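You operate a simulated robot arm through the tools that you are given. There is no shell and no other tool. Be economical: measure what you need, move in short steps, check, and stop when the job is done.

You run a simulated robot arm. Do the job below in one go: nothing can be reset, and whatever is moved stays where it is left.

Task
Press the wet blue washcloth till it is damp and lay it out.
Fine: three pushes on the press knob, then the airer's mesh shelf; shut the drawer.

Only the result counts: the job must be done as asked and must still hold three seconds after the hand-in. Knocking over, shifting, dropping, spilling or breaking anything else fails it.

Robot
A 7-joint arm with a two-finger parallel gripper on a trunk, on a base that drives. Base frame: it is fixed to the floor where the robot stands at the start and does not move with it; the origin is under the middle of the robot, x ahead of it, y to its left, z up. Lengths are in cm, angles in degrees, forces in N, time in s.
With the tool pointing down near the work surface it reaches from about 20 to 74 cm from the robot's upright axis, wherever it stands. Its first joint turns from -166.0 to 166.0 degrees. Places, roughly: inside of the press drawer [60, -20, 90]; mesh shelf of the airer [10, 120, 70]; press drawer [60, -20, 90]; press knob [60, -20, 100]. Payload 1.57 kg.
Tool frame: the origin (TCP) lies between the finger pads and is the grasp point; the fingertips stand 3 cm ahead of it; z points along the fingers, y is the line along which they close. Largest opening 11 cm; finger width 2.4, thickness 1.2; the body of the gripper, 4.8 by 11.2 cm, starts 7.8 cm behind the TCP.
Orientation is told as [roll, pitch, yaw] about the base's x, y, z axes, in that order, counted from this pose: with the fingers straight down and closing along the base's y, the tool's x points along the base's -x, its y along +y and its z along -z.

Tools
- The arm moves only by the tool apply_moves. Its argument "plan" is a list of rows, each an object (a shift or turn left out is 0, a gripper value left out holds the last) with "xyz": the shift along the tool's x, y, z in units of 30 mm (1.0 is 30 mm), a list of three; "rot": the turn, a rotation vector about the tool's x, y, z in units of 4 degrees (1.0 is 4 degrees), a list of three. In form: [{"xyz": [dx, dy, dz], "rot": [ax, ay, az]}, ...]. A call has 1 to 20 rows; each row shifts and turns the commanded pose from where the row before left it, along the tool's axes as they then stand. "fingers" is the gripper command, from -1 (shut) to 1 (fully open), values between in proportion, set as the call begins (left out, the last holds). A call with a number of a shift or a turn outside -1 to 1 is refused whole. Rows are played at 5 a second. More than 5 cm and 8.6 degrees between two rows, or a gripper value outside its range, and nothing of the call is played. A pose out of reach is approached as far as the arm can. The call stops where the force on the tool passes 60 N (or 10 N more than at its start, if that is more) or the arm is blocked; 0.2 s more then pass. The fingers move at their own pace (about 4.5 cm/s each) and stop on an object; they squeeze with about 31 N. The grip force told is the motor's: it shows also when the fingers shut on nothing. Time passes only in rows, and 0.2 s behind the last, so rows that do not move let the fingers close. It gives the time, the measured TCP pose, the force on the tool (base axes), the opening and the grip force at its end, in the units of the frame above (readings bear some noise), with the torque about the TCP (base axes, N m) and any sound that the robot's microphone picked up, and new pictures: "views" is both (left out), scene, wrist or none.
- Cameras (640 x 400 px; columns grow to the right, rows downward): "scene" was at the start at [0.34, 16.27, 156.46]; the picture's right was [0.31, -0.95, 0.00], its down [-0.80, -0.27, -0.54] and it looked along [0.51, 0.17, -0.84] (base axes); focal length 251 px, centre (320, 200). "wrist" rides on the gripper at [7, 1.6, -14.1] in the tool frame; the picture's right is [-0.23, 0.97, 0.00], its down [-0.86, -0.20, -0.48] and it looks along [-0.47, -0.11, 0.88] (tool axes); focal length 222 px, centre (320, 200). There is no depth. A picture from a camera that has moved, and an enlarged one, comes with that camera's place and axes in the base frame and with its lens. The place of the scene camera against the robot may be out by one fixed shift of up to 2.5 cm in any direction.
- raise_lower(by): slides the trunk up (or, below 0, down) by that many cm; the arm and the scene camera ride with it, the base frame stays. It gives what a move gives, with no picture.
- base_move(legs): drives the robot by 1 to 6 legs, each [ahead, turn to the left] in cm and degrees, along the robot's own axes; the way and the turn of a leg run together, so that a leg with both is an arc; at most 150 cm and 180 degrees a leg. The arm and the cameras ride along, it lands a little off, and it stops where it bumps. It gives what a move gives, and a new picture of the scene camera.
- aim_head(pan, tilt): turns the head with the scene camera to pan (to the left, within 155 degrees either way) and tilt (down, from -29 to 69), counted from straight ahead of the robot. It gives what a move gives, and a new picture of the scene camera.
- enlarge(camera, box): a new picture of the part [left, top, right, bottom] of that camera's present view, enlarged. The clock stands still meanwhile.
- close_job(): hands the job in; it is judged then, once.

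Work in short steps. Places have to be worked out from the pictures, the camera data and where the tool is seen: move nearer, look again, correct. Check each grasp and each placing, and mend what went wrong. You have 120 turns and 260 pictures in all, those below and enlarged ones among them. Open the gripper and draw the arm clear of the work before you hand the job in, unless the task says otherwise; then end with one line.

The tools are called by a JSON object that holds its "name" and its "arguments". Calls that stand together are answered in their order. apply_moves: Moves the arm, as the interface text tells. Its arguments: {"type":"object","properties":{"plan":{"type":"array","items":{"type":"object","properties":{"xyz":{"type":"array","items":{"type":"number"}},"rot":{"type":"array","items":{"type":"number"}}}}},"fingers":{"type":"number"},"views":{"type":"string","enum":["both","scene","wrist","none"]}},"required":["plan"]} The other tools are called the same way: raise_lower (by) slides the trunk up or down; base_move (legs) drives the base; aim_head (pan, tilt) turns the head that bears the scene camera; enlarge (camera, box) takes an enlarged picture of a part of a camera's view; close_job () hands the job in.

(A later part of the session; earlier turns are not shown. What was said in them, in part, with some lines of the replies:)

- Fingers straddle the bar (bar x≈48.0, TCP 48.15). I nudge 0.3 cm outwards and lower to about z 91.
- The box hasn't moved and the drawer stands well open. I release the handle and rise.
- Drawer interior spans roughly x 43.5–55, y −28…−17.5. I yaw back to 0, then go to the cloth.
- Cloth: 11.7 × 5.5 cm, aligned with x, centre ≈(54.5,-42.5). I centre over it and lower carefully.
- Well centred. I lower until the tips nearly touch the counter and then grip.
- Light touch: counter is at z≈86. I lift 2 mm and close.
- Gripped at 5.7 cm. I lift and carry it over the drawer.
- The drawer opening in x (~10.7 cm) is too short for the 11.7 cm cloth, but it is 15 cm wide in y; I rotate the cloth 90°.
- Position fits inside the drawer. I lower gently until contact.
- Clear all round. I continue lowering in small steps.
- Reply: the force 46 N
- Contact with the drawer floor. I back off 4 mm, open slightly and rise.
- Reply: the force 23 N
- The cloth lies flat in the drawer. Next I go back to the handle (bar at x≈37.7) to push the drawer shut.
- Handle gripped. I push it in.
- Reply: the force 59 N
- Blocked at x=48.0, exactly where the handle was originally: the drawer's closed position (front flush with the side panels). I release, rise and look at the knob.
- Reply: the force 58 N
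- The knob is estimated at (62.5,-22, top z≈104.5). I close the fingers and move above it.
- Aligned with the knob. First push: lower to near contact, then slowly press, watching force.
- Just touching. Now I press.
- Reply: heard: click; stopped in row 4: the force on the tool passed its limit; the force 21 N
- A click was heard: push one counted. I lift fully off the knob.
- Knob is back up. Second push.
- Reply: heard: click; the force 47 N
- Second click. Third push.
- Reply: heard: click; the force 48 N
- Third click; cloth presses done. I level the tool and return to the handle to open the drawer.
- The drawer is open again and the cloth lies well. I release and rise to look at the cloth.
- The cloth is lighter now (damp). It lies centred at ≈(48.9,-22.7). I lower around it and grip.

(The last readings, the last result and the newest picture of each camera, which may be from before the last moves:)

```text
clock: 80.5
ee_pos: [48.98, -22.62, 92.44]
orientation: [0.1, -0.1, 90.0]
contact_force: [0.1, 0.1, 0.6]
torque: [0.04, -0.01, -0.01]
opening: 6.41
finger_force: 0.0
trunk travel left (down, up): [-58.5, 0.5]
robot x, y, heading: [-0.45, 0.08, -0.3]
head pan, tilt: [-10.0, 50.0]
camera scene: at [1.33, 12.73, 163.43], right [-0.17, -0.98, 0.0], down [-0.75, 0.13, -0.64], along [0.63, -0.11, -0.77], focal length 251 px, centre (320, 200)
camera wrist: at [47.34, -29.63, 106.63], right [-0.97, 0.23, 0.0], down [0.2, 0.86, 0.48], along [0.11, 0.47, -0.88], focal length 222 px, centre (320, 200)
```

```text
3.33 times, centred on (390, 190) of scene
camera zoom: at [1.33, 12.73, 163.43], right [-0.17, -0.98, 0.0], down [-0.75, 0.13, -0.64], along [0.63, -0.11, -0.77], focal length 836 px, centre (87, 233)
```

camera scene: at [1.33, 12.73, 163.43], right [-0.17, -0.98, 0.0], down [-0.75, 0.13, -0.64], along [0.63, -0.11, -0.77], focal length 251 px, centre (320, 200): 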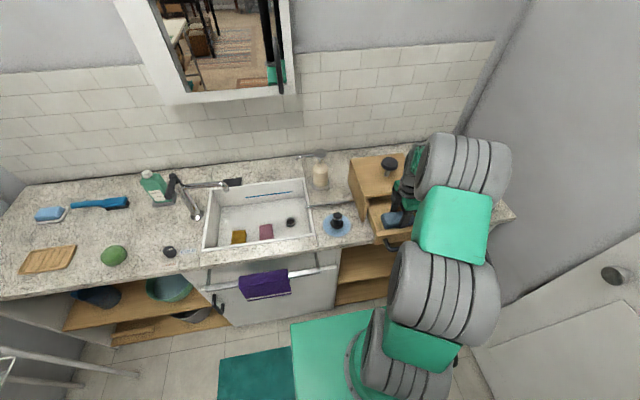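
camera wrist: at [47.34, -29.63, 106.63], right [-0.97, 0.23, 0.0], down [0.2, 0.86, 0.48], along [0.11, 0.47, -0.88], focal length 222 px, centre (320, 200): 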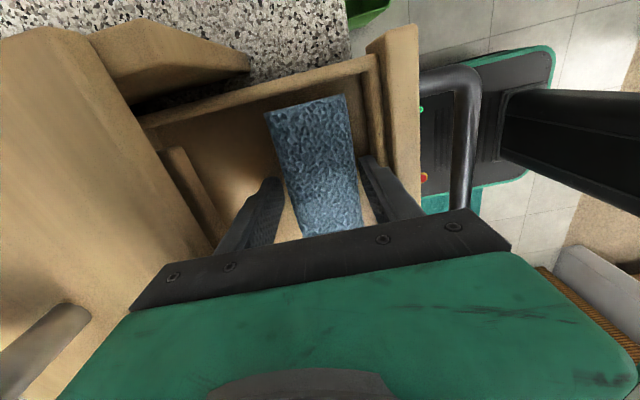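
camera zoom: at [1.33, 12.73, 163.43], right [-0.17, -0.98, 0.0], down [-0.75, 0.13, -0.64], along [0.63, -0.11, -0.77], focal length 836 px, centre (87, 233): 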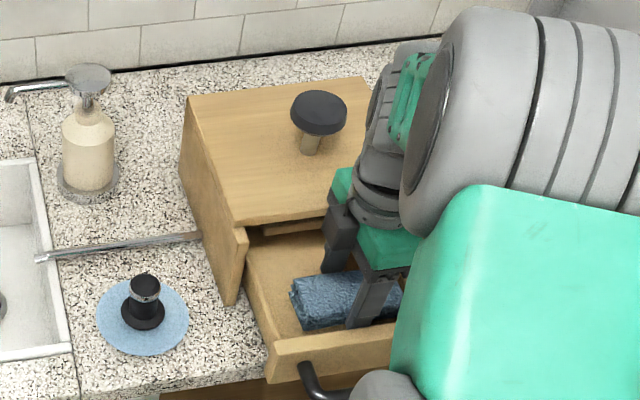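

Fingers straddle the cloth. Down another 6 mm, then close and lift.

{"name": "apply_moves", "arguments": {"plan": [{"xyz": [0, 0, 0.1]}, {"xyz": [0, 0, 0.1]}, {}], "views": "none"}}

{"name": "apply_moves", "arguments": {"plan": [{}, {}, {}, {}, {}], "fingers": -1, "views": "none"}}

{"name": "apply_moves", "arguments": {"plan": [{"xyz": [0, 0, -0.5]}, {"xyz": [0, 0, -1]}, {"xyz": [0, 0, -1]}, {"xyz": [0, 0, -1]}, {"xyz": [0, 0, -1]}, {"xyz": [0, 0, -1]}, {}], "views": "wrist"}}

```text
clock: 81.3
ee_pos: [49.0, -22.61, 91.96]
orientation: [0.0, -0.1, 89.9]
contact_force: [0.7, 0.1, 0.2]
torque: [0.0, 0.01, 0.01]
opening: 6.45
finger_force: 0.1
trunk travel left (down, up): [-58.5, 0.5]
robot x, y, heading: [0.34, -0.03, 0.0]
head pan, tilt: [-10.0, 50.0]
```

```text
clock: 82.5
ee_pos: [48.83, -22.68, 91.9]
orientation: [0.0, -0.1, 90.0]
contact_force: [0.0, 0.6, 0.3]
torque: [0.03, 0.0, 0.01]
opening: 5.71
finger_force: 30.2
trunk travel left (down, up): [-58.5, 0.5]
robot x, y, heading: [-0.03, -0.09, -0.3]
head pan, tilt: [-10.0, 50.0]
```

```text
clock: 84.1
ee_pos: [49.02, -22.68, 108.64]
orientation: [0.0, -0.1, 90.0]
contact_force: [-0.5, 0.4, -0.7]
torque: [0.0, 0.02, 0.01]
opening: 5.7
finger_force: 30.8
trunk travel left (down, up): [-58.5, 0.5]
robot x, y, heading: [-0.09, -0.12, 0.1]
head pan, tilt: [-10.0, 50.0]
camera wrist: at [47.24, -29.68, 122.8], right [-0.97, 0.23, 0.0], down [0.2, 0.86, 0.48], along [0.11, 0.47, -0.88], focal length 222 px, centre (320, 200)
```

wrist: 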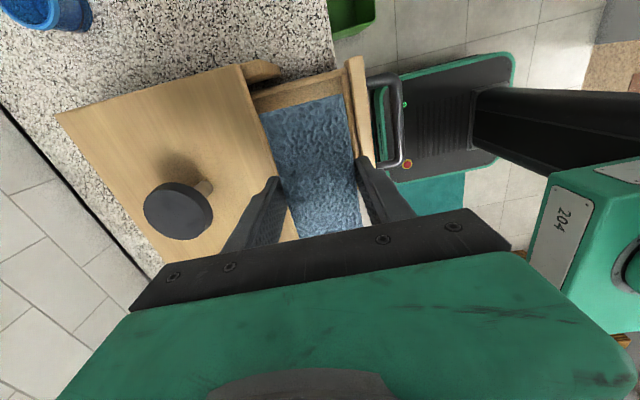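

The cloth is held. I retract the arm toward the robot and look at the airer in detail.

{"name": "apply_moves", "arguments": {"plan": [{"xyz": [-0.5, 1, -0.3]}, {"xyz": [-0.5, 1, -0.3]}, {"xyz": [-0.5, 1, -0.2]}, {"xyz": [-1, 0.8, 0]}, {"xyz": [-1, 0.5, 0]}, {"xyz": [-1, 0.3, 0]}, {}], "views": "none"}}

{"name": "aim_head", "arguments": {"pan": 80, "tilt": 42}}

{"name": "enlarge", "arguments": {"camera": "scene", "box": [180, 80, 440, 300]}}

```text
clock: 85.7
ee_pos: [35.14, -8.96, 110.91]
orientation: [0.1, 0.1, 90.0]
contact_force: [0.1, -0.5, -1.2]
torque: [-0.01, 0.02, 0.0]
opening: 5.69
finger_force: 30.9
trunk travel left (down, up): [-58.5, 0.5]
robot x, y, heading: [-0.28, 0.33, 0.1]
head pan, tilt: [-10.0, 50.0]
```

```text
clock: 87.4
ee_pos: [35.15, -9.14, 111.0]
orientation: [0.1, 0.0, 90.0]
contact_force: [-0.1, -0.5, -0.6]
torque: [0.01, -0.01, 0.02]
opening: 5.68
finger_force: 31.1
trunk travel left (down, up): [-58.5, 0.5]
robot x, y, heading: [0.12, 0.08, -0.2]
head pan, tilt: [80.0, 42.0]
camera scene: at [-4.79, 22.3, 164.55], right [0.98, -0.17, 0.0], down [-0.12, -0.66, -0.74], along [0.13, 0.73, -0.67], focal length 251 px, centre (320, 200)
```

scene: 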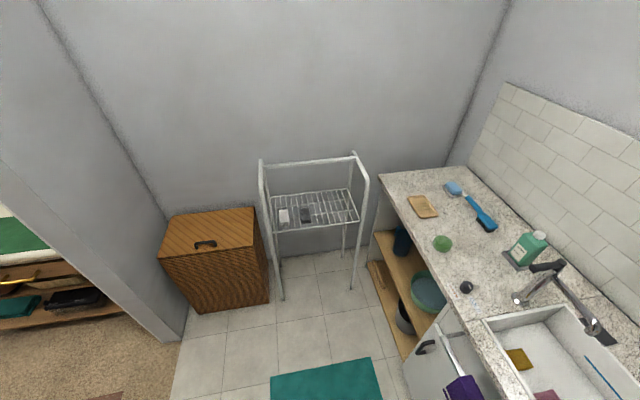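

```text
1.82 times, centred on (310, 190) of scene
camera zoom: at [-4.79, 22.3, 164.55], right [0.98, -0.17, 0.0], down [-0.12, -0.66, -0.74], along [0.13, 0.73, -0.67], focal length 456 px, centre (338, 218)
```

zoom: 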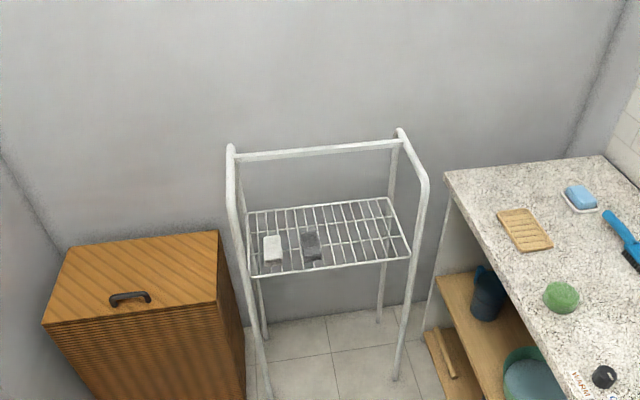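

Airer shelf spans about x −14…31, y 106…132 at z≈70; two items sit on its left, the right half is free. Target ≈(19,114). I check behind the robot before reversing slightly.

{"name": "aim_head", "arguments": {"pan": 150, "tilt": 45}}

{"name": "aim_head", "arguments": {"pan": -150, "tilt": 45}}

{"name": "aim_head", "arguments": {"pan": 0, "tilt": 68}}

```text
clock: 88.8
ee_pos: [35.08, -9.07, 110.85]
orientation: [0.0, 0.1, 90.0]
contact_force: [-0.1, -0.5, -0.3]
torque: [0.0, 0.02, 0.0]
opening: 5.67
finger_force: 31.0
trunk travel left (down, up): [-58.5, 0.5]
robot x, y, heading: [-0.08, -0.1, 0.2]
head pan, tilt: [150.0, 45.0]
camera scene: at [-13.29, 18.14, 164.12], right [0.5, 0.87, 0.0], down [0.61, -0.35, -0.71], along [-0.61, 0.35, -0.71], focal length 251 px, centre (320, 200)
```

scene: 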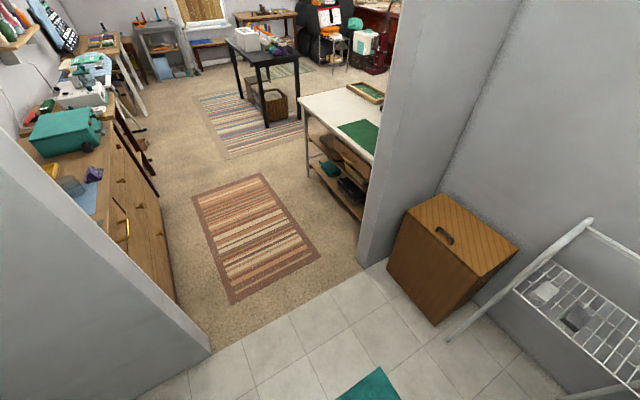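

```text
clock: 92.9
ee_pos: [35.24, -9.18, 111.05]
orientation: [0.0, 0.0, 90.0]
contact_force: [-0.3, 0.1, -0.1]
torque: [0.0, 0.01, 0.01]
opening: 5.69
finger_force: 31.0
trunk travel left (down, up): [-58.5, 0.5]
robot x, y, heading: [0.08, -0.06, 0.2]
head pan, tilt: [-150.0, 45.0]
camera scene: at [-13.29, 10.0, 164.12], right [-0.5, 0.87, 0.0], down [0.61, 0.35, -0.71], along [-0.61, -0.35, -0.71], focal length 251 px, centre (320, 200)
```

scene: 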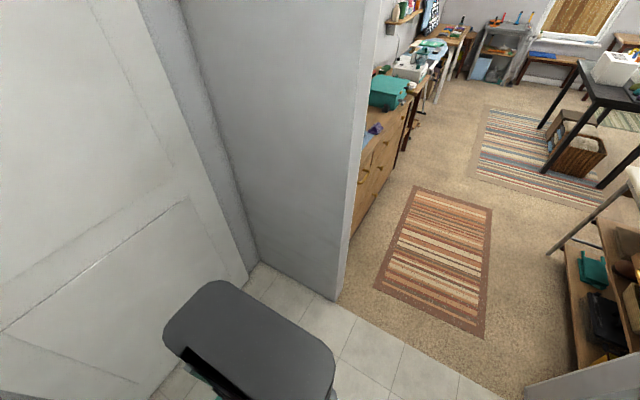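

```text
clock: 95.2
ee_pos: [35.12, -9.13, 111.04]
orientation: [0.0, 0.0, 90.0]
contact_force: [1.2, -0.7, 0.3]
torque: [0.02, -0.01, -0.01]
opening: 5.71
finger_force: 30.7
trunk travel left (down, up): [-58.5, 0.5]
robot x, y, heading: [0.37, 0.03, 0.1]
head pan, tilt: [0.0, 68.0]
camera scene: at [-0.56, 14.07, 161.31], right [0.0, -1.0, 0.0], down [-0.93, 0.0, -0.37], along [0.37, 0.0, -0.93], focal length 251 px, centre (320, 200)
```

scene: 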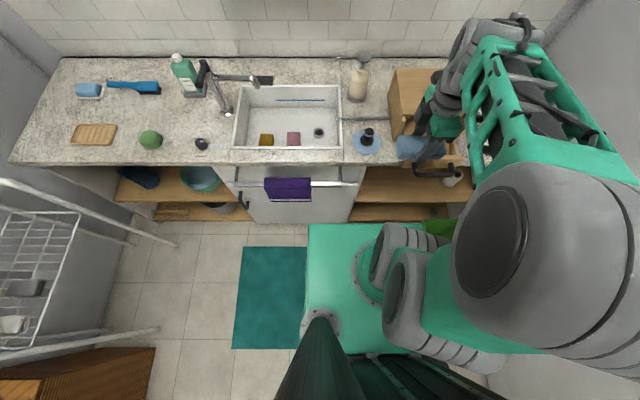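

Space behind is free (wall at x≈−75). I back up 10 cm, turn left 90°, and drive 45 cm toward the airer.

{"name": "base_move", "arguments": {"legs": [[-10, 0], [0, 90]]}}

{"name": "aim_head", "arguments": {"pan": 0, "tilt": 50}}

```text
clock: 100.2
ee_pos: [-0.78, 35.18, 111.06]
orientation: [0.1, 0.0, 180.0]
contact_force: [0.1, -0.5, -0.5]
torque: [0.0, 0.04, -0.03]
opening: 5.7
finger_force: 31.2
trunk travel left (down, up): [-58.5, 0.5]
robot x, y, heading: [-9.94, 0.19, 89.9]
head pan, tilt: [0.0, 68.0]
camera scene: at [-25.63, -1.68, 161.31], right [1.0, 0.0, 0.0], down [0.0, -0.93, -0.37], along [0.0, 0.37, -0.93], focal length 251 px, centre (320, 200)
```

scene: 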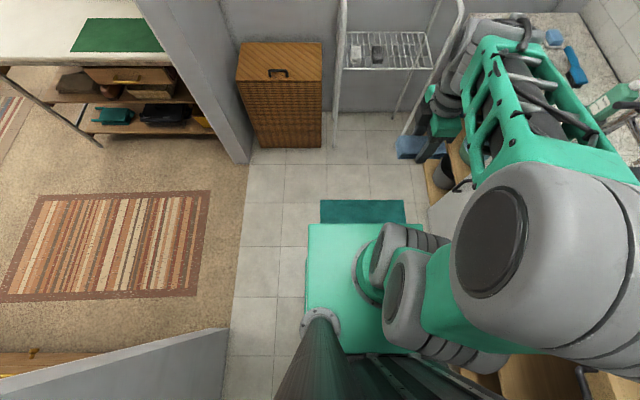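

```text
clock: 101.0
ee_pos: [-0.78, 35.04, 110.91]
orientation: [0.0, 0.0, 180.0]
contact_force: [0.1, -0.5, 0.1]
torque: [0.04, -0.01, -0.01]
opening: 5.71
finger_force: 30.8
trunk travel left (down, up): [-58.5, 0.5]
robot x, y, heading: [-9.74, 0.06, 89.9]
head pan, tilt: [0.0, 50.0]
camera scene: at [-25.63, 0.32, 163.42], right [1.0, 0.0, 0.0], down [0.0, -0.77, -0.64], along [0.0, 0.64, -0.77], focal length 251 px, centre (320, 200)
```

scene: 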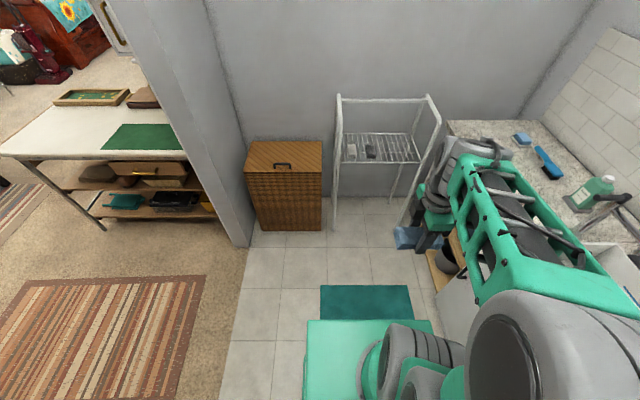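

Clear path. I drive 45 cm ahead, keeping the arm high.

{"name": "base_move", "arguments": {"legs": [[45, 0]]}}

{"name": "enlarge", "arguments": {"camera": "scene", "box": [300, 60, 520, 270]}}

```text
clock: 103.8
ee_pos: [-0.99, 80.72, 111.0]
orientation: [0.2, 0.0, -179.7]
contact_force: [0.6, -0.2, -0.5]
torque: [-0.03, 0.01, 0.02]
opening: 5.67
finger_force: 30.9
trunk travel left (down, up): [-58.5, 0.5]
robot x, y, heading: [-9.85, 45.68, 90.1]
head pan, tilt: [0.0, 50.0]
camera scene: at [-25.7, 45.88, 163.43], right [1.0, 0.0, 0.0], down [0.0, -0.77, -0.64], along [0.0, 0.64, -0.77], focal length 251 px, centre (320, 200)
```

scene: 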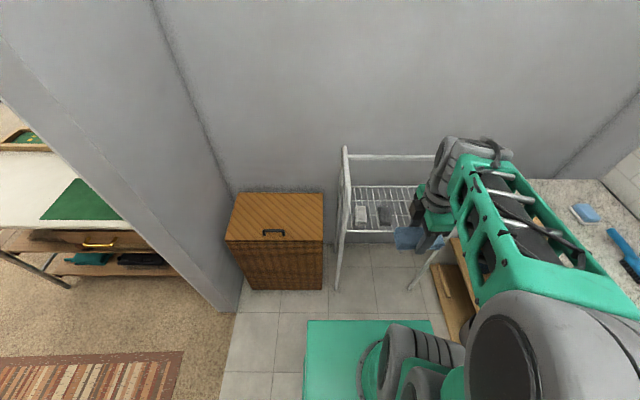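

```text
1.90 times, centred on (410, 165) of scene
camera zoom: at [-25.7, 45.88, 163.43], right [1.0, 0.0, 0.0], down [0.0, -0.77, -0.64], along [0.0, 0.64, -0.77], focal length 478 px, centre (149, 267)
```

zoom: 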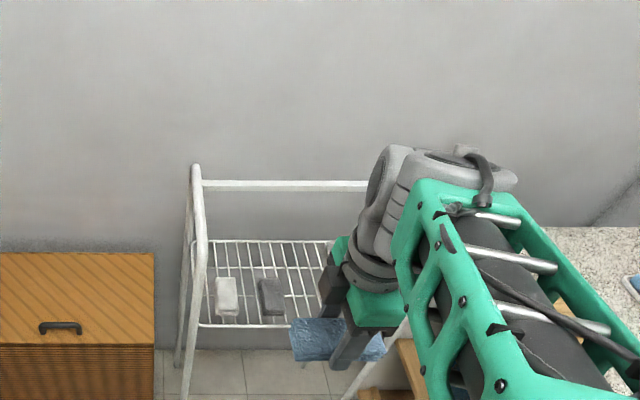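

Shelf geometry confirmed from a second viewpoint. I extend the arm at height to above (19,114).

{"name": "apply_moves", "arguments": {"plan": [{"xyz": [0.56, -0.92, 0]}, {"xyz": [0.56, -0.92, 0]}, {"xyz": [0.56, -0.92, 0]}, {"xyz": [0.56, -0.92, 0]}, {"xyz": [0.56, -0.92, 0]}, {"xyz": [0.56, -0.92, 0]}, {"xyz": [0.56, -0.92, 0]}, {"xyz": [0.56, -0.92, 0]}, {"xyz": [0.56, -0.92, 0]}, {"xyz": [0.56, -0.92, 0]}, {"xyz": [0.56, -0.92, 0]}, {"xyz": [0.5, -0.92, 0]}, {}], "views": "both"}}

```text
clock: 106.5
ee_pos: [17.87, 112.04, 110.88]
orientation: [0.1, 0.0, -179.8]
contact_force: [-0.1, 0.4, -0.6]
torque: [0.01, 0.0, 0.01]
opening: 5.72
finger_force: 31.4
out of reach, approached as far as the arm can: row 12
trunk travel left (down, up): [-58.5, 0.5]
robot x, y, heading: [-10.17, 45.31, 90.4]
head pan, tilt: [0.0, 50.0]
camera scene: at [-25.65, 45.91, 163.43], right [1.0, 0.0, 0.0], down [0.0, -0.77, -0.64], along [0.0, 0.64, -0.77], focal length 251 px, centre (320, 200)
camera wrist: at [24.85, 110.47, 125.04], right [-0.22, -0.97, 0.0], down [-0.86, 0.2, 0.48], along [-0.47, 0.11, -0.88], focal length 222 px, centre (320, 200)
```

scene: 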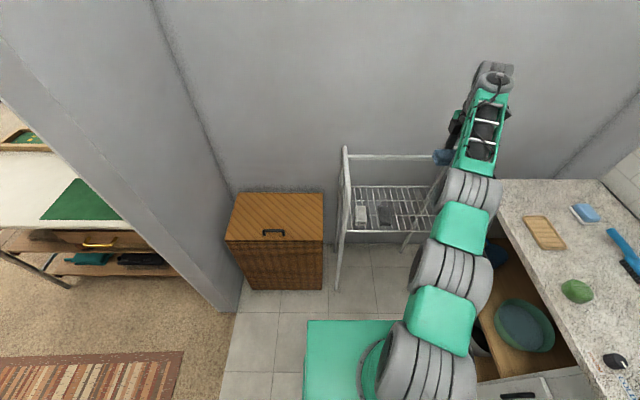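
wrist: 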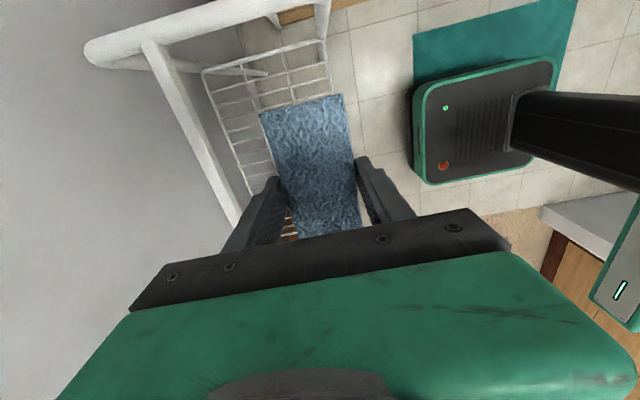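

Slightly short. I pull the arm back 8 cm and drive 10 cm ahead.

{"name": "apply_moves", "arguments": {"plan": [{"xyz": [0, 0.9, 0]}, {"xyz": [0, 0.9, 0]}, {"xyz": [0, 0.9, 0]}, {}], "views": "none"}}

{"name": "base_move", "arguments": {"legs": [[10, 0]]}}

{"name": "enlarge", "arguments": {"camera": "scene", "box": [320, 80, 540, 290]}}

```text
clock: 107.5
ee_pos: [18.18, 103.84, 111.25]
orientation: [0.0, 0.0, -179.8]
contact_force: [0.2, 0.0, 0.0]
torque: [0.02, 0.02, -0.02]
opening: 5.69
finger_force: 31.1
trunk travel left (down, up): [-58.5, 0.5]
robot x, y, heading: [-10.05, 45.85, 90.1]
head pan, tilt: [0.0, 50.0]
```

```text
clock: 108.7
ee_pos: [17.91, 114.34, 111.11]
orientation: [0.1, 0.0, -179.6]
contact_force: [-0.1, 0.7, -0.7]
torque: [-0.03, 0.0, 0.0]
opening: 5.69
finger_force: 30.6
trunk travel left (down, up): [-58.5, 0.5]
robot x, y, heading: [-9.98, 56.03, 90.6]
head pan, tilt: [0.0, 50.0]
camera scene: at [-25.72, 56.12, 163.43], right [1.0, 0.01, 0.0], down [0.0, -0.77, -0.64], along [0.0, 0.64, -0.77], focal length 251 px, centre (320, 200)
```

scene: 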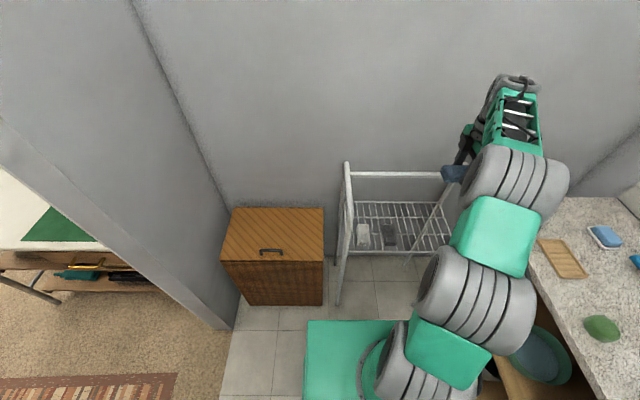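

```text
1.90 times, centred on (430, 185) of scene
camera zoom: at [-25.72, 56.12, 163.43], right [1.0, 0.01, 0.0], down [0.0, -0.77, -0.64], along [0.0, 0.64, -0.77], focal length 478 px, centre (110, 229)
```

zoom: 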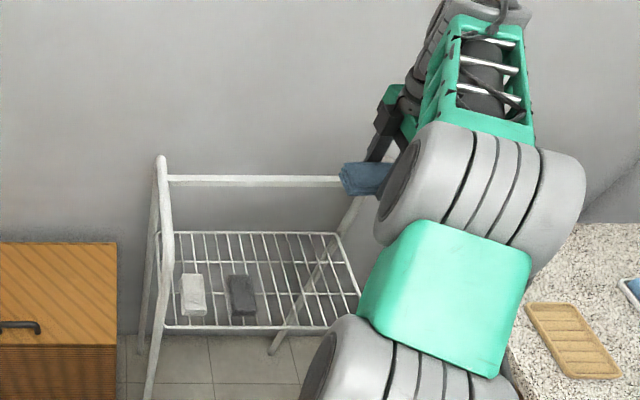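

The arm is clear of counter and airer frame. I shift 2 cm back from the crossbar, then lower the trunk 28 cm.

{"name": "apply_moves", "arguments": {"plan": [{"xyz": [0, 0.7, 0]}, {}], "views": "wrist"}}

{"name": "raise_lower", "arguments": {"by": -14}}

{"name": "apply_moves", "arguments": {"plan": [{}], "views": "both"}}

```text
clock: 109.3
ee_pos: [18.03, 112.08, 111.24]
orientation: [0.0, 0.0, -179.7]
contact_force: [0.3, -1.3, -1.0]
torque: [-0.02, 0.0, 0.0]
opening: 5.7
finger_force: 30.8
trunk travel left (down, up): [-58.5, 0.5]
robot x, y, heading: [-10.16, 55.8, 90.0]
head pan, tilt: [0.0, 50.0]
camera wrist: at [24.9, 110.42, 125.3], right [-0.22, -0.98, 0.0], down [-0.86, 0.2, 0.48], along [-0.47, 0.11, -0.88], focal length 222 px, centre (320, 200)
```

wrist: 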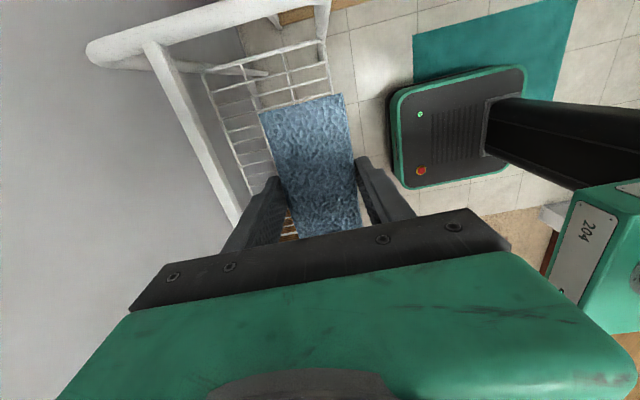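

```text
clock: 111.0
ee_pos: [17.97, 112.01, 97.06]
orientation: [0.2, 0.0, -179.6]
contact_force: [0.8, 0.5, -0.4]
torque: [0.0, -0.01, 0.0]
opening: 5.67
finger_force: 31.4
trunk travel left (down, up): [-44.5, 14.5]
robot x, y, heading: [-9.97, 55.85, 90.2]
head pan, tilt: [0.0, 50.0]
```

```text
clock: 111.4
ee_pos: [17.9, 112.06, 97.15]
orientation: [0.1, 0.1, -179.7]
contact_force: [-0.6, -0.3, -0.9]
torque: [-0.03, 0.01, 0.02]
opening: 5.67
finger_force: 30.6
trunk travel left (down, up): [-44.5, 14.5]
robot x, y, heading: [-10.27, 55.92, 90.3]
head pan, tilt: [0.0, 50.0]
camera scene: at [-25.73, 56.0, 149.43], right [1.0, 0.01, 0.0], down [0.0, -0.77, -0.64], along [0.0, 0.64, -0.77], focal length 251 px, centre (320, 200)
camera wrist: at [24.89, 110.43, 111.31], right [-0.22, -0.97, 0.0], down [-0.86, 0.2, 0.48], along [-0.47, 0.11, -0.88], focal length 222 px, centre (320, 200)
```

scene: 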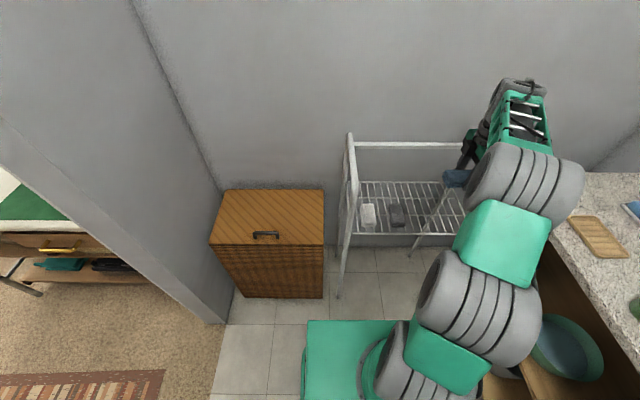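
wrist: 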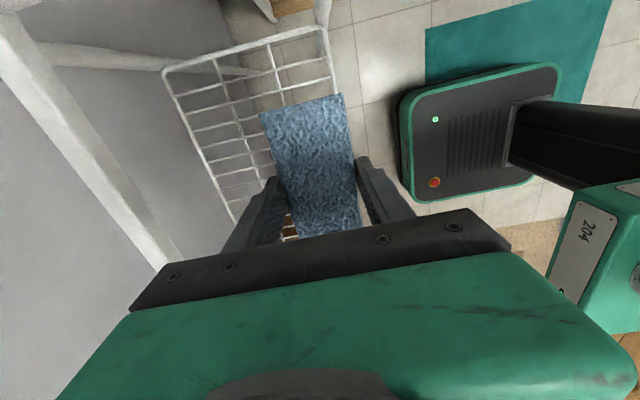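

From the unbiased wrist view, the shelf's front edge is y≈108, crossbar y≈128. I shift 2 cm deeper and lower further.

{"name": "apply_moves", "arguments": {"plan": [{"xyz": [0, -0.7, 0]}, {}], "views": "none"}}

{"name": "raise_lower", "arguments": {"by": -14}}

{"name": "apply_moves", "arguments": {"plan": [{}], "views": "both"}}

{"name": "enlarge", "arguments": {"camera": "scene", "box": [320, 80, 540, 290]}}

```text
clock: 112.0
ee_pos: [17.97, 114.18, 97.19]
orientation: [0.2, 0.0, -179.7]
contact_force: [-0.3, -0.1, -0.2]
torque: [0.0, -0.02, -0.01]
opening: 5.69
finger_force: 30.8
trunk travel left (down, up): [-44.5, 14.5]
robot x, y, heading: [-10.0, 55.81, 90.3]
head pan, tilt: [0.0, 50.0]
```

```text
clock: 113.7
ee_pos: [17.89, 114.15, 83.25]
orientation: [0.1, 0.0, -179.6]
contact_force: [-0.2, 0.1, -0.6]
torque: [0.04, 0.01, 0.02]
opening: 5.68
finger_force: 30.3
trunk travel left (down, up): [-30.5, 28.5]
robot x, y, heading: [-10.2, 55.71, 90.3]
head pan, tilt: [0.0, 50.0]
```

```text
clock: 114.0
ee_pos: [17.95, 114.04, 83.25]
orientation: [0.1, 0.0, -179.7]
contact_force: [0.3, 0.1, -1.4]
torque: [-0.01, 0.01, 0.03]
opening: 5.73
finger_force: 31.4
trunk travel left (down, up): [-30.5, 28.5]
robot x, y, heading: [-10.12, 55.62, 90.3]
head pan, tilt: [0.0, 50.0]
camera scene: at [-25.73, 56.0, 135.43], right [1.0, 0.01, 0.0], down [0.0, -0.77, -0.64], along [0.0, 0.64, -0.77], focal length 251 px, centre (320, 200)
camera wrist: at [24.82, 112.53, 97.39], right [-0.22, -0.97, 0.0], down [-0.86, 0.2, 0.48], along [-0.47, 0.11, -0.88], focal length 222 px, centre (320, 200)
```

scene: 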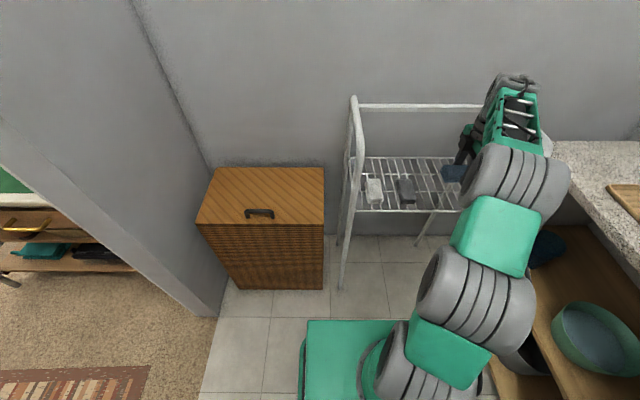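
wrist: 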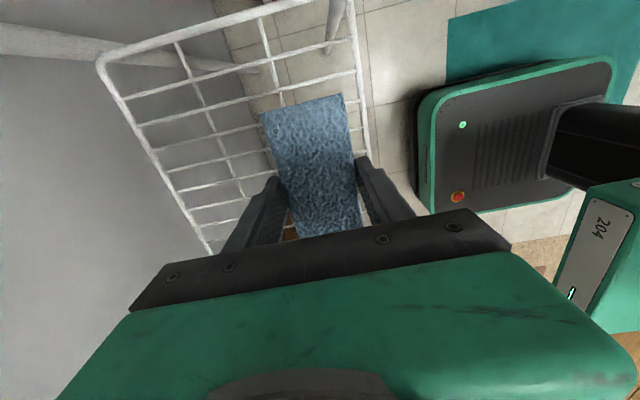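

```text
1.90 times, centred on (430, 185) of scene
camera zoom: at [-25.73, 56.0, 135.43], right [1.0, 0.01, 0.0], down [0.0, -0.77, -0.64], along [0.0, 0.64, -0.77], focal length 478 px, centre (110, 229)
```

zoom: 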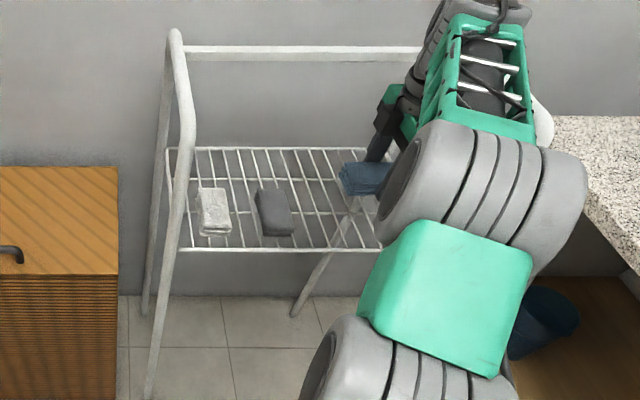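

All clear. Trunk down 5 more, then slow arm lowering until contact with the mesh.

{"name": "raise_lower", "arguments": {"by": -5}}

{"name": "apply_moves", "arguments": {"plan": [{"xyz": [0, 0, 0.4]}, {"xyz": [0, 0, 0.4]}, {"xyz": [0, 0, 0.2]}, {}], "views": "wrist"}}

```text
clock: 115.0
ee_pos: [17.86, 114.1, 78.27]
orientation: [0.1, 0.0, -179.7]
contact_force: [0.0, 1.1, -0.4]
torque: [0.03, 0.01, -0.03]
opening: 5.69
finger_force: 30.7
trunk travel left (down, up): [-25.5, 33.5]
robot x, y, heading: [-10.14, 55.58, 90.1]
head pan, tilt: [0.0, 50.0]
```

```text
clock: 116.0
ee_pos: [17.92, 114.07, 75.17]
orientation: [0.1, 0.0, -179.8]
contact_force: [0.4, -0.2, -0.2]
torque: [-0.01, -0.01, 0.02]
opening: 5.7
finger_force: 31.4
trunk travel left (down, up): [-25.5, 33.5]
robot x, y, heading: [-10.08, 55.7, 90.4]
head pan, tilt: [0.0, 50.0]
camera wrist: at [24.79, 112.5, 89.36], right [-0.22, -0.97, 0.0], down [-0.86, 0.2, 0.48], along [-0.47, 0.11, -0.88], focal length 222 px, centre (320, 200)
```

wrist: 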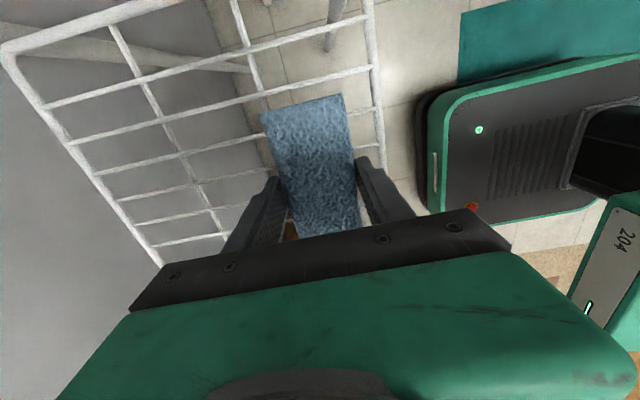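

{"name": "apply_moves", "arguments": {"plan": [{"xyz": [0, 0, 0.15]}, {"xyz": [0, 0, 0.15]}, {"xyz": [0, 0, 0.1]}, {"xyz": [0, 0, 0.1]}, {}], "views": "none"}}

```text
clock: 117.2
ee_pos: [17.94, 114.12, 73.83]
orientation: [0.0, 0.0, -179.7]
contact_force: [-0.4, 0.1, -0.9]
torque: [0.03, 0.03, 0.03]
opening: 5.7
finger_force: 30.9
trunk travel left (down, up): [-25.5, 33.5]
robot x, y, heading: [-10.41, 56.09, 90.1]
head pan, tilt: [0.0, 50.0]
```

{"name": "apply_moves", "arguments": {"plan": [{"xyz": [0, 0, 0.1]}, {"xyz": [0, 0, 0.1]}, {"xyz": [0, 0, 0.1]}, {"xyz": [0, 0, 0.1]}, {}], "views": "wrist"}}

{"name": "enlarge", "arguments": {"camera": "scene", "box": [320, 80, 540, 290]}}

```text
clock: 118.4
ee_pos: [17.96, 114.19, 73.04]
orientation: [-0.4, 0.4, -179.7]
contact_force: [0.6, -1.9, 37.9]
torque: [-0.45, 0.05, 0.07]
opening: 5.78
finger_force: 31.0
trunk travel left (down, up): [-25.5, 33.5]
robot x, y, heading: [-10.02, 56.01, 90.3]
head pan, tilt: [0.0, 50.0]
camera wrist: at [24.79, 112.47, 87.21], right [-0.22, -0.97, -0.01], down [-0.86, 0.19, 0.48], along [-0.46, 0.11, -0.88], focal length 222 px, centre (320, 200)
```

wrist: 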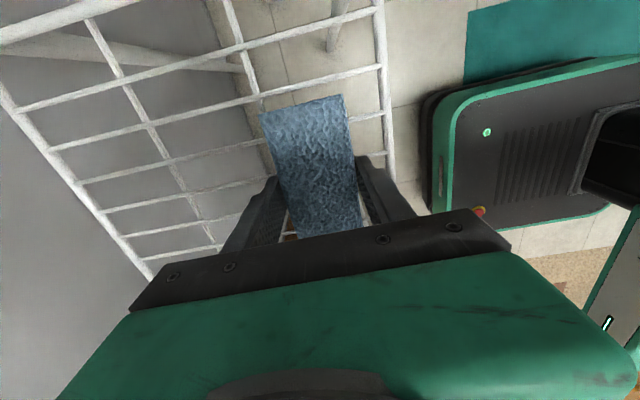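

```text
1.90 times, centred on (430, 185) of scene
camera zoom: at [-25.86, 55.73, 130.44], right [1.0, 0.01, 0.0], down [0.0, -0.76, -0.64], along [0.0, 0.64, -0.76], focal length 478 px, centre (110, 229)
```

zoom: 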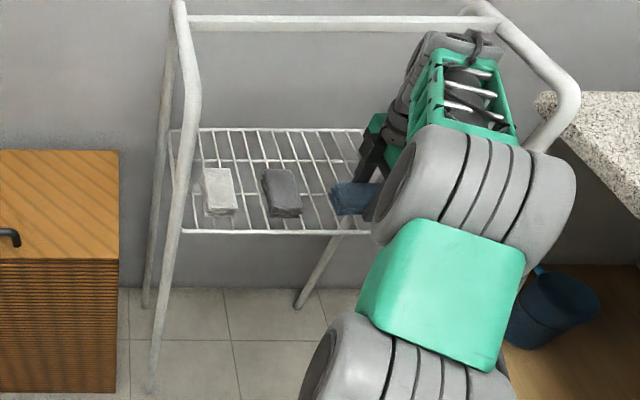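

Contact with the mesh. I ease up 3 mm, open moderately and rise.

{"name": "apply_moves", "arguments": {"plan": [{"xyz": [0, 0, -0.1]}, {}], "views": "none"}}

{"name": "apply_moves", "arguments": {"plan": [{}, {}, {"xyz": [0, 0, -0.3]}, {"xyz": [0, 0, -0.5]}, {"xyz": [0, 0, -1]}, {"xyz": [0, 0, -1]}, {"xyz": [0, 0, -1]}, {}], "fingers": 0.3, "views": "both"}}

{"name": "enlarge", "arguments": {"camera": "wrist", "box": [180, 50, 440, 250]}}

```text
clock: 119.0
ee_pos: [17.83, 114.18, 73.0]
orientation: [-0.2, 0.1, -179.7]
contact_force: [2.8, 5.9, 28.1]
torque: [0.1, -0.4, 0.04]
opening: 5.7
finger_force: 30.7
trunk travel left (down, up): [-25.5, 33.5]
robot x, y, heading: [-9.68, 56.11, 90.3]
head pan, tilt: [0.0, 50.0]
```

```text
clock: 120.8
ee_pos: [17.83, 114.3, 84.36]
orientation: [0.1, 0.0, -179.8]
contact_force: [0.1, 0.1, 0.0]
torque: [-0.01, 0.06, -0.01]
opening: 7.14
finger_force: 0.0
trunk travel left (down, up): [-25.5, 33.5]
robot x, y, heading: [-10.06, 55.47, 90.4]
head pan, tilt: [0.0, 50.0]
camera scene: at [-25.74, 55.99, 130.43], right [1.0, 0.01, 0.0], down [0.0, -0.77, -0.64], along [0.0, 0.64, -0.77], focal length 251 px, centre (320, 200)
camera wrist: at [24.72, 112.65, 98.46], right [-0.22, -0.97, 0.0], down [-0.86, 0.2, 0.48], along [-0.47, 0.11, -0.88], focal length 222 px, centre (320, 200)
```

scene: 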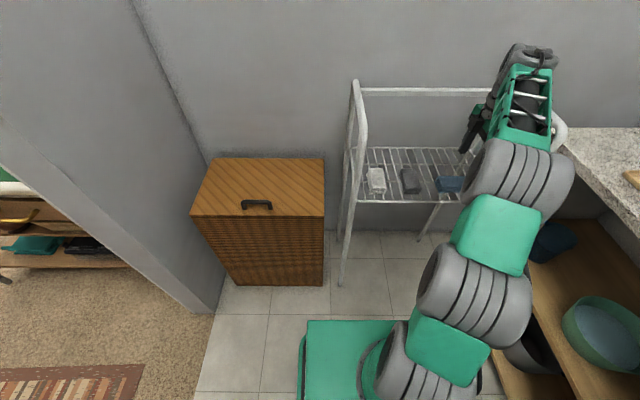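
wrist: 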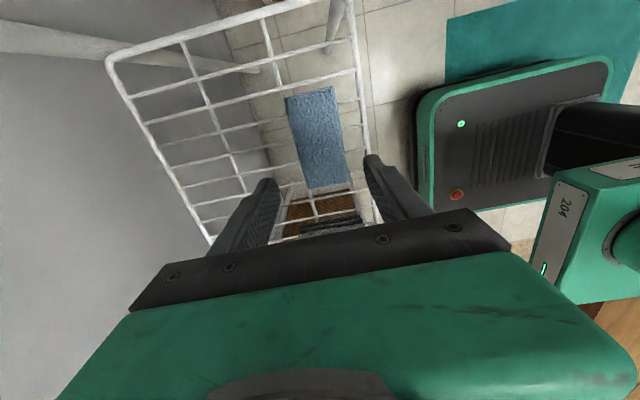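

```text
2.00 times, centred on (310, 150) of wrist
camera zoom: at [24.72, 112.65, 98.46], right [-0.22, -0.97, 0.0], down [-0.86, 0.2, 0.48], along [-0.47, 0.11, -0.88], focal length 444 px, centre (340, 300)
```

zoom: 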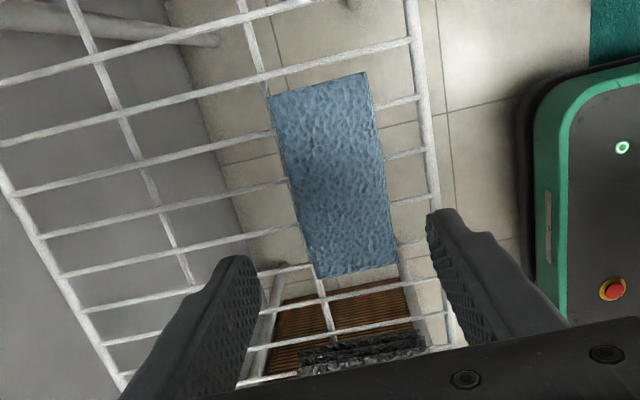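

The cloth lies flat on the mesh, clear of the others. I raise the trunk, retract the arm, and drive back the same way.

{"name": "raise_lower", "arguments": {"by": 33}}

{"name": "apply_moves", "arguments": {"plan": [{"xyz": [-0.56, 0.92, 0]}, {"xyz": [-0.56, 0.92, 0]}, {"xyz": [-0.56, 0.92, 0]}, {"xyz": [-0.56, 0.92, 0]}, {"xyz": [-0.56, 0.92, 0]}, {"xyz": [-0.56, 0.92, 0]}, {"xyz": [-0.56, 0.92, 0]}, {"xyz": [-0.56, 0.92, 0]}, {}], "views": "scene"}}

{"name": "base_move", "arguments": {"legs": [[-55.8, 0], [0, -90]]}}

```text
clock: 124.0
ee_pos: [17.81, 114.33, 117.29]
orientation: [0.1, 0.0, -179.7]
contact_force: [0.9, 0.1, -1.0]
torque: [0.02, 0.02, -0.01]
opening: 7.15
finger_force: 0.2
trunk travel left (down, up): [-58.5, 0.5]
robot x, y, heading: [-10.04, 56.15, 90.0]
head pan, tilt: [0.0, 50.0]
```

```text
clock: 126.0
ee_pos: [4.5, 92.04, 117.34]
orientation: [0.1, -0.1, -179.6]
contact_force: [0.1, -0.5, -1.1]
torque: [-0.01, -0.02, 0.03]
opening: 7.14
finger_force: 0.2
trunk travel left (down, up): [-58.5, 0.5]
robot x, y, heading: [-9.87, 55.71, 90.4]
head pan, tilt: [0.0, 50.0]
camera scene: at [-25.74, 55.99, 163.43], right [1.0, 0.0, 0.0], down [0.0, -0.77, -0.64], along [0.0, 0.64, -0.77], focal length 251 px, centre (320, 200)
```

scene: 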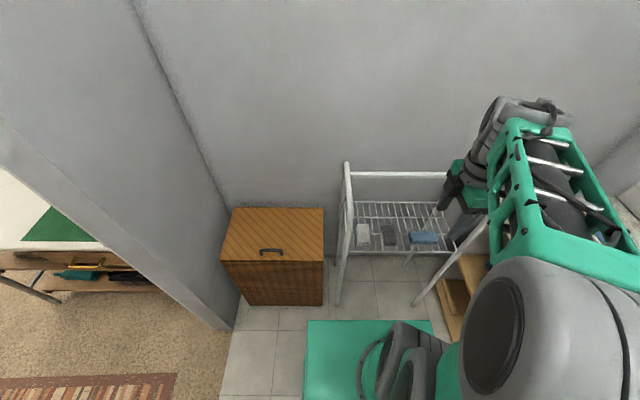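

```text
clock: 133.1
ee_pos: [26.23, -15.58, 117.31]
orientation: [0.1, 0.0, 89.9]
contact_force: [1.2, -0.3, 0.1]
torque: [0.0, 0.02, -0.02]
opening: 7.14
finger_force: 0.0
trunk travel left (down, up): [-58.5, 0.5]
robot x, y, heading: [-10.03, -0.66, -0.1]
head pan, tilt: [0.0, 50.0]
camera scene: at [-8.39, 13.31, 163.43], right [0.0, -1.0, 0.0], down [-0.77, 0.0, -0.64], along [0.64, 0.0, -0.77], focal length 251 px, centre (320, 200)
```

scene: 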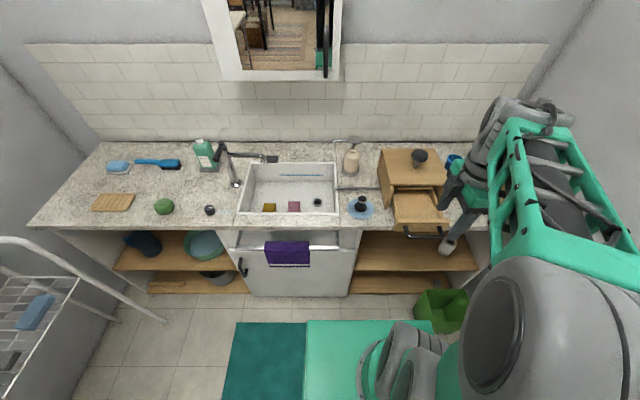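

Back at the counter. I move above the handle (bar x≈37.7, y≈-22) with narrowed fingers and look.

{"name": "apply_moves", "arguments": {"plan": [{"xyz": [0.6, -1, 0]}, {"xyz": [0.6, -1, 0]}, {"xyz": [0.6, -1, 0]}, {"xyz": [0.45, -0.8, 1]}, {"xyz": [0, 0, 1]}, {"xyz": [0, 0, 1]}, {"xyz": [0, 0, 1]}, {"xyz": [0, 0, 1]}, {"xyz": [0, 0, 1]}, {"xyz": [0, 0, 0.4]}, {}], "fingers": -0.5, "views": "wrist"}}

{"name": "enlarge", "arguments": {"camera": "wrist", "box": [200, 80, 440, 230]}}

```text
clock: 135.5
ee_pos: [37.76, -22.22, 98.18]
orientation: [0.1, 0.0, 90.0]
contact_force: [-0.2, -0.1, 0.4]
torque: [0.02, 0.01, 0.03]
opening: 2.74
finger_force: 0.1
trunk travel left (down, up): [-58.5, 0.5]
robot x, y, heading: [-9.98, -0.62, -0.2]
head pan, tilt: [0.0, 50.0]
camera wrist: at [36.09, -29.3, 112.28], right [-0.97, 0.23, 0.0], down [0.2, 0.85, 0.48], along [0.11, 0.47, -0.88], focal length 222 px, centre (320, 200)
```

wrist: 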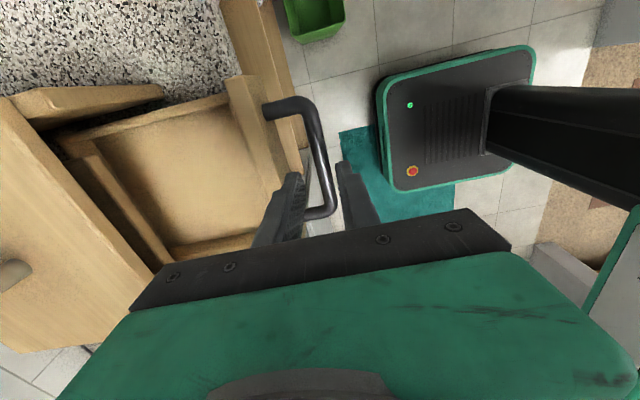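

```text
2.67 times, centred on (320, 155) of wrist
camera zoom: at [36.09, -29.3, 112.28], right [-0.97, 0.23, 0.0], down [0.2, 0.85, 0.48], along [0.11, 0.47, -0.88], focal length 592 px, centre (320, 320)
```

zoom: 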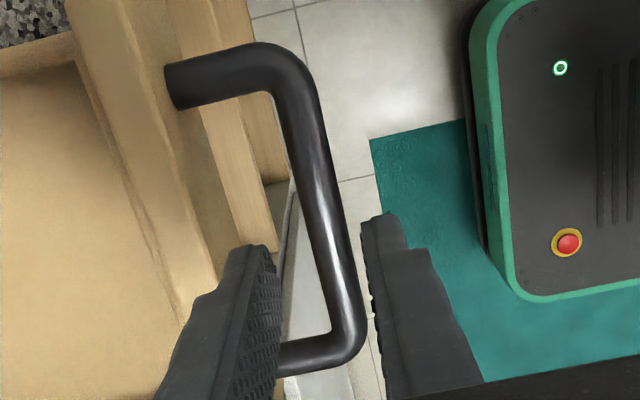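

Well aligned. I lower 7 cm, grip, and push the drawer in.

{"name": "apply_moves", "arguments": {"plan": [{"xyz": [0, 0.05, 0.8]}, {"xyz": [0, 0, 0.8]}, {"xyz": [0, 0, 0.78]}, {}], "views": "none"}}

{"name": "apply_moves", "arguments": {"plan": [{}, {}, {}, {}], "fingers": -1, "views": "none"}}

{"name": "apply_moves", "arguments": {"plan": [{"xyz": [0, -0.5, 0]}, {"xyz": [0, -0.5, 0]}, {"xyz": [0, -0.5, 0]}, {"xyz": [0, -0.5, 0]}, {"xyz": [0, -0.5, 0]}, {"xyz": [0, -0.5, 0]}, {"xyz": [0, -0.3, 0]}, {"xyz": [0, -0.15, 0]}, {}], "views": "none"}}

```text
clock: 136.5
ee_pos: [37.64, -22.35, 91.22]
orientation: [0.0, 0.0, 90.0]
contact_force: [0.5, 1.2, 0.5]
torque: [-0.04, -0.01, -0.03]
opening: 2.76
finger_force: 0.0
trunk travel left (down, up): [-58.5, 0.5]
robot x, y, heading: [-9.85, -0.76, 0.2]
head pan, tilt: [0.0, 50.0]
```

```text
clock: 137.5
ee_pos: [37.52, -22.31, 91.21]
orientation: [0.1, -0.2, 90.0]
contact_force: [0.5, -0.9, -3.2]
torque: [-0.22, -0.01, -0.1]
opening: 1.54
finger_force: 31.2
trunk travel left (down, up): [-58.5, 0.5]
robot x, y, heading: [-9.51, -0.9, 0.1]
head pan, tilt: [0.0, 50.0]
```

```text
clock: 139.5
ee_pos: [47.93, -22.31, 91.16]
orientation: [-0.2, 0.1, 90.0]
contact_force: [0.5, 2.0, 21.6]
torque: [0.18, 0.03, -0.1]
opening: 1.53
finger_force: 31.7
trunk travel left (down, up): [-58.5, 0.5]
robot x, y, heading: [-9.5, -0.76, -0.1]
head pan, tilt: [0.0, 50.0]
```

At x≈47.9 with little force; I push a few mm more to feel the stop.

{"name": "apply_moves", "arguments": {"plan": [{"xyz": [0, -0.1, 0]}, {"xyz": [0, -0.1, 0]}, {}], "views": "none"}}

```text
clock: 140.3
ee_pos: [47.87, -22.43, 90.95]
orientation: [0.1, -0.1, 89.8]
contact_force: [-24.8, -3.2, 20.7]
torque: [-0.03, 0.44, 0.03]
opening: 1.54
finger_force: 31.4
trunk travel left (down, up): [-58.5, 0.5]
robot x, y, heading: [-10.13, -0.68, -0.0]
head pan, tilt: [0.0, 50.0]
```

Firm stop at 47.9: shut. I release, rise and retract, then inspect.

{"name": "apply_moves", "arguments": {"plan": [{}, {}, {"xyz": [0, 0, -0.8]}, {"xyz": [0, 0, -1]}, {"xyz": [0, 0, -1]}, {"xyz": [0, 0, -1]}, {"xyz": [0, 0, -1]}, {"xyz": [0, 0, -1]}, {"xyz": [0, 0, -1]}, {"xyz": [0, 1, 0]}, {"xyz": [0, 1, 0]}, {"xyz": [0, 1, 0]}, {"xyz": [0, 1, 0]}, {"xyz": [0, 1, 0]}, {}], "fingers": -0.5, "views": "both"}}

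{"name": "enlarge", "arguments": {"camera": "scene", "box": [340, 130, 480, 250]}}

{"name": "enlarge", "arguments": {"camera": "wrist", "box": [80, 50, 340, 230]}}

{"name": "aim_head", "arguments": {"pan": 70, "tilt": 42}}

{"name": "enlarge", "arguments": {"camera": "scene", "box": [200, 100, 400, 280]}}

```text
clock: 143.5
ee_pos: [33.52, -22.43, 111.4]
orientation: [0.1, 0.0, 90.0]
contact_force: [0.3, 0.8, 1.1]
torque: [-0.01, 0.0, 0.01]
opening: 2.76
finger_force: 0.1
trunk travel left (down, up): [-58.5, 0.5]
robot x, y, heading: [-10.25, -0.54, 0.0]
head pan, tilt: [0.0, 50.0]
camera scene: at [-8.39, 13.31, 163.43], right [0.0, -1.0, 0.0], down [-0.77, 0.0, -0.64], along [0.64, 0.0, -0.77], focal length 251 px, centre (320, 200)
camera wrist: at [31.83, -29.34, 125.45], right [-0.97, 0.23, 0.0], down [0.2, 0.85, 0.48], along [0.11, 0.47, -0.88], focal length 222 px, centre (320, 200)
```

scene: 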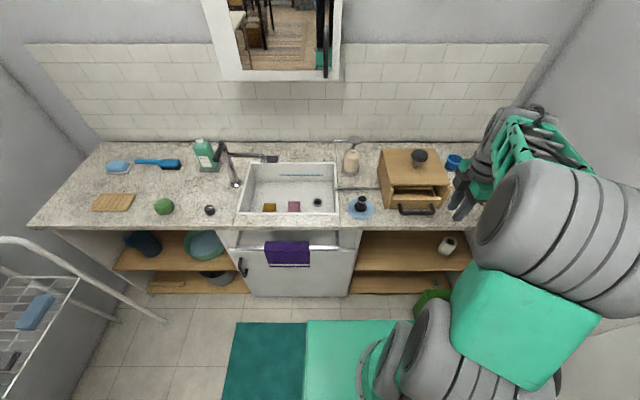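
wrist: 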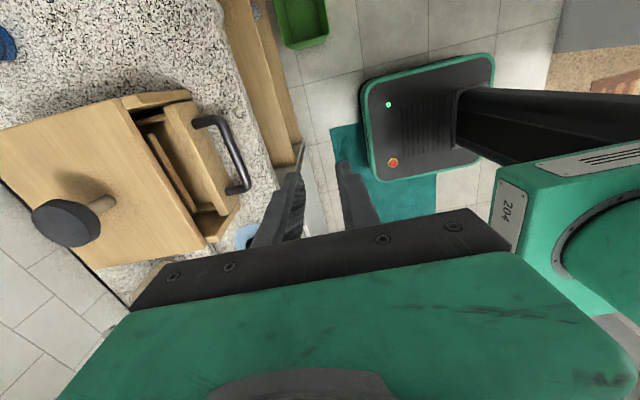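

```text
3.33 times, centred on (410, 190) of scene
camera zoom: at [-8.39, 13.31, 163.43], right [0.0, -1.0, 0.0], down [-0.77, 0.0, -0.64], along [0.64, 0.0, -0.77], focal length 836 px, centre (20, 233)
```

zoom: 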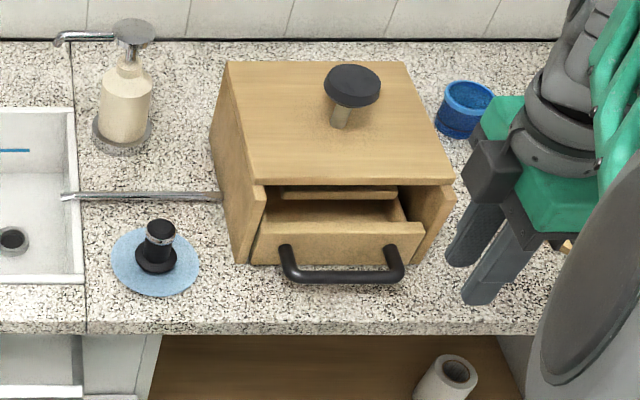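

```text
2.22 times, centred on (210, 140) of wrist
camera zoom: at [31.83, -29.34, 125.45], right [-0.97, 0.23, 0.0], down [0.2, 0.85, 0.48], along [0.11, 0.47, -0.88], focal length 494 px, centre (564, 333)
```

zoom: 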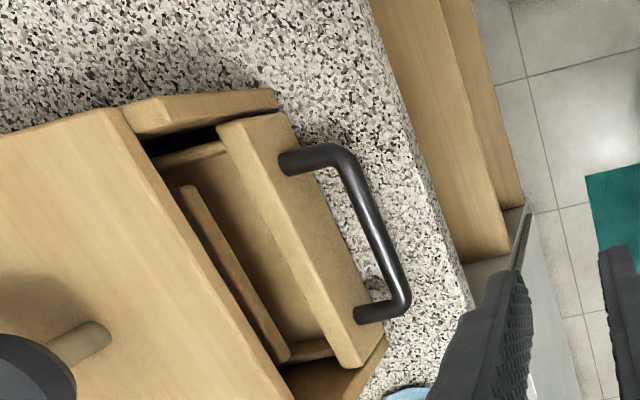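

```text
clock: 144.9
ee_pos: [33.45, -22.39, 111.35]
orientation: [0.2, 0.1, 90.0]
contact_force: [-0.6, -0.9, 0.5]
torque: [0.0, -0.01, 0.01]
opening: 2.75
finger_force: 0.0
trunk travel left (down, up): [-58.5, 0.5]
robot x, y, heading: [-10.01, -1.03, -0.1]
head pan, tilt: [70.0, 42.0]
camera scene: at [-13.21, 21.17, 164.55], right [0.94, -0.34, 0.0], down [-0.23, -0.63, -0.74], along [0.26, 0.7, -0.67], focal length 251 px, centre (320, 200)
```

scene: 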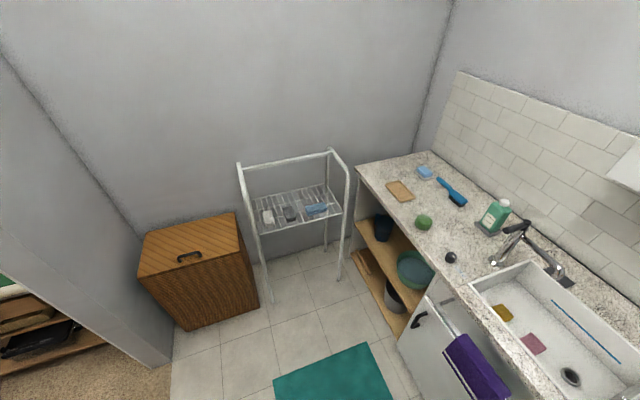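

```text
2.22 times, centred on (300, 190) of scene
camera zoom: at [-13.21, 21.17, 164.55], right [0.94, -0.34, 0.0], down [-0.23, -0.63, -0.74], along [0.26, 0.7, -0.67], focal length 557 px, centre (364, 222)
```

zoom: 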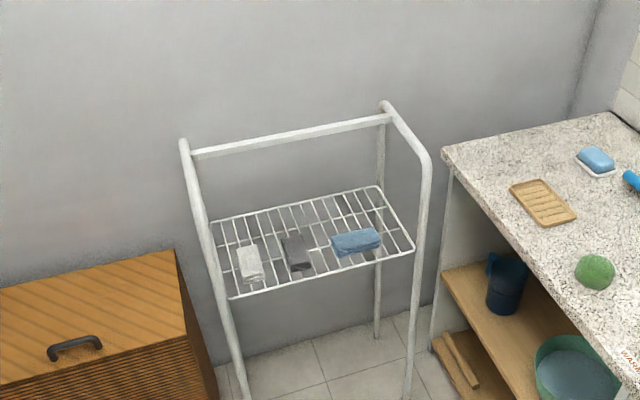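

Drawer is shut at its stop, and the cloth is on the shelf. I open the gripper fully, clear of the work, and hand in.

{"name": "apply_moves", "arguments": {"plan": [{"xyz": [0, 0.5, -0.3]}, {}, {}, {}, {}, {}], "fingers": 1, "views": "none"}}

{"name": "close_job", "arguments": {}}

```text
clock: 146.3
ee_pos: [32.07, -22.35, 112.29]
orientation: [0.2, -0.1, 90.0]
contact_force: [0.9, 1.2, -1.3]
torque: [0.0, -0.04, 0.0]
opening: 11.0
finger_force: 0.1
trunk travel left (down, up): [-58.5, 0.5]
robot x, y, heading: [-10.01, -0.96, 0.2]
head pan, tilt: [70.0, 42.0]
```

```text
The job is handed in.
```

I pressed the blue washcloth with three knob pushes (a click each time), laid it flat on the airer's mesh shelf clear of the other two items, shut the press drawer against its stop, and handed the job in; that it is damp I judged only from its lighter colour.
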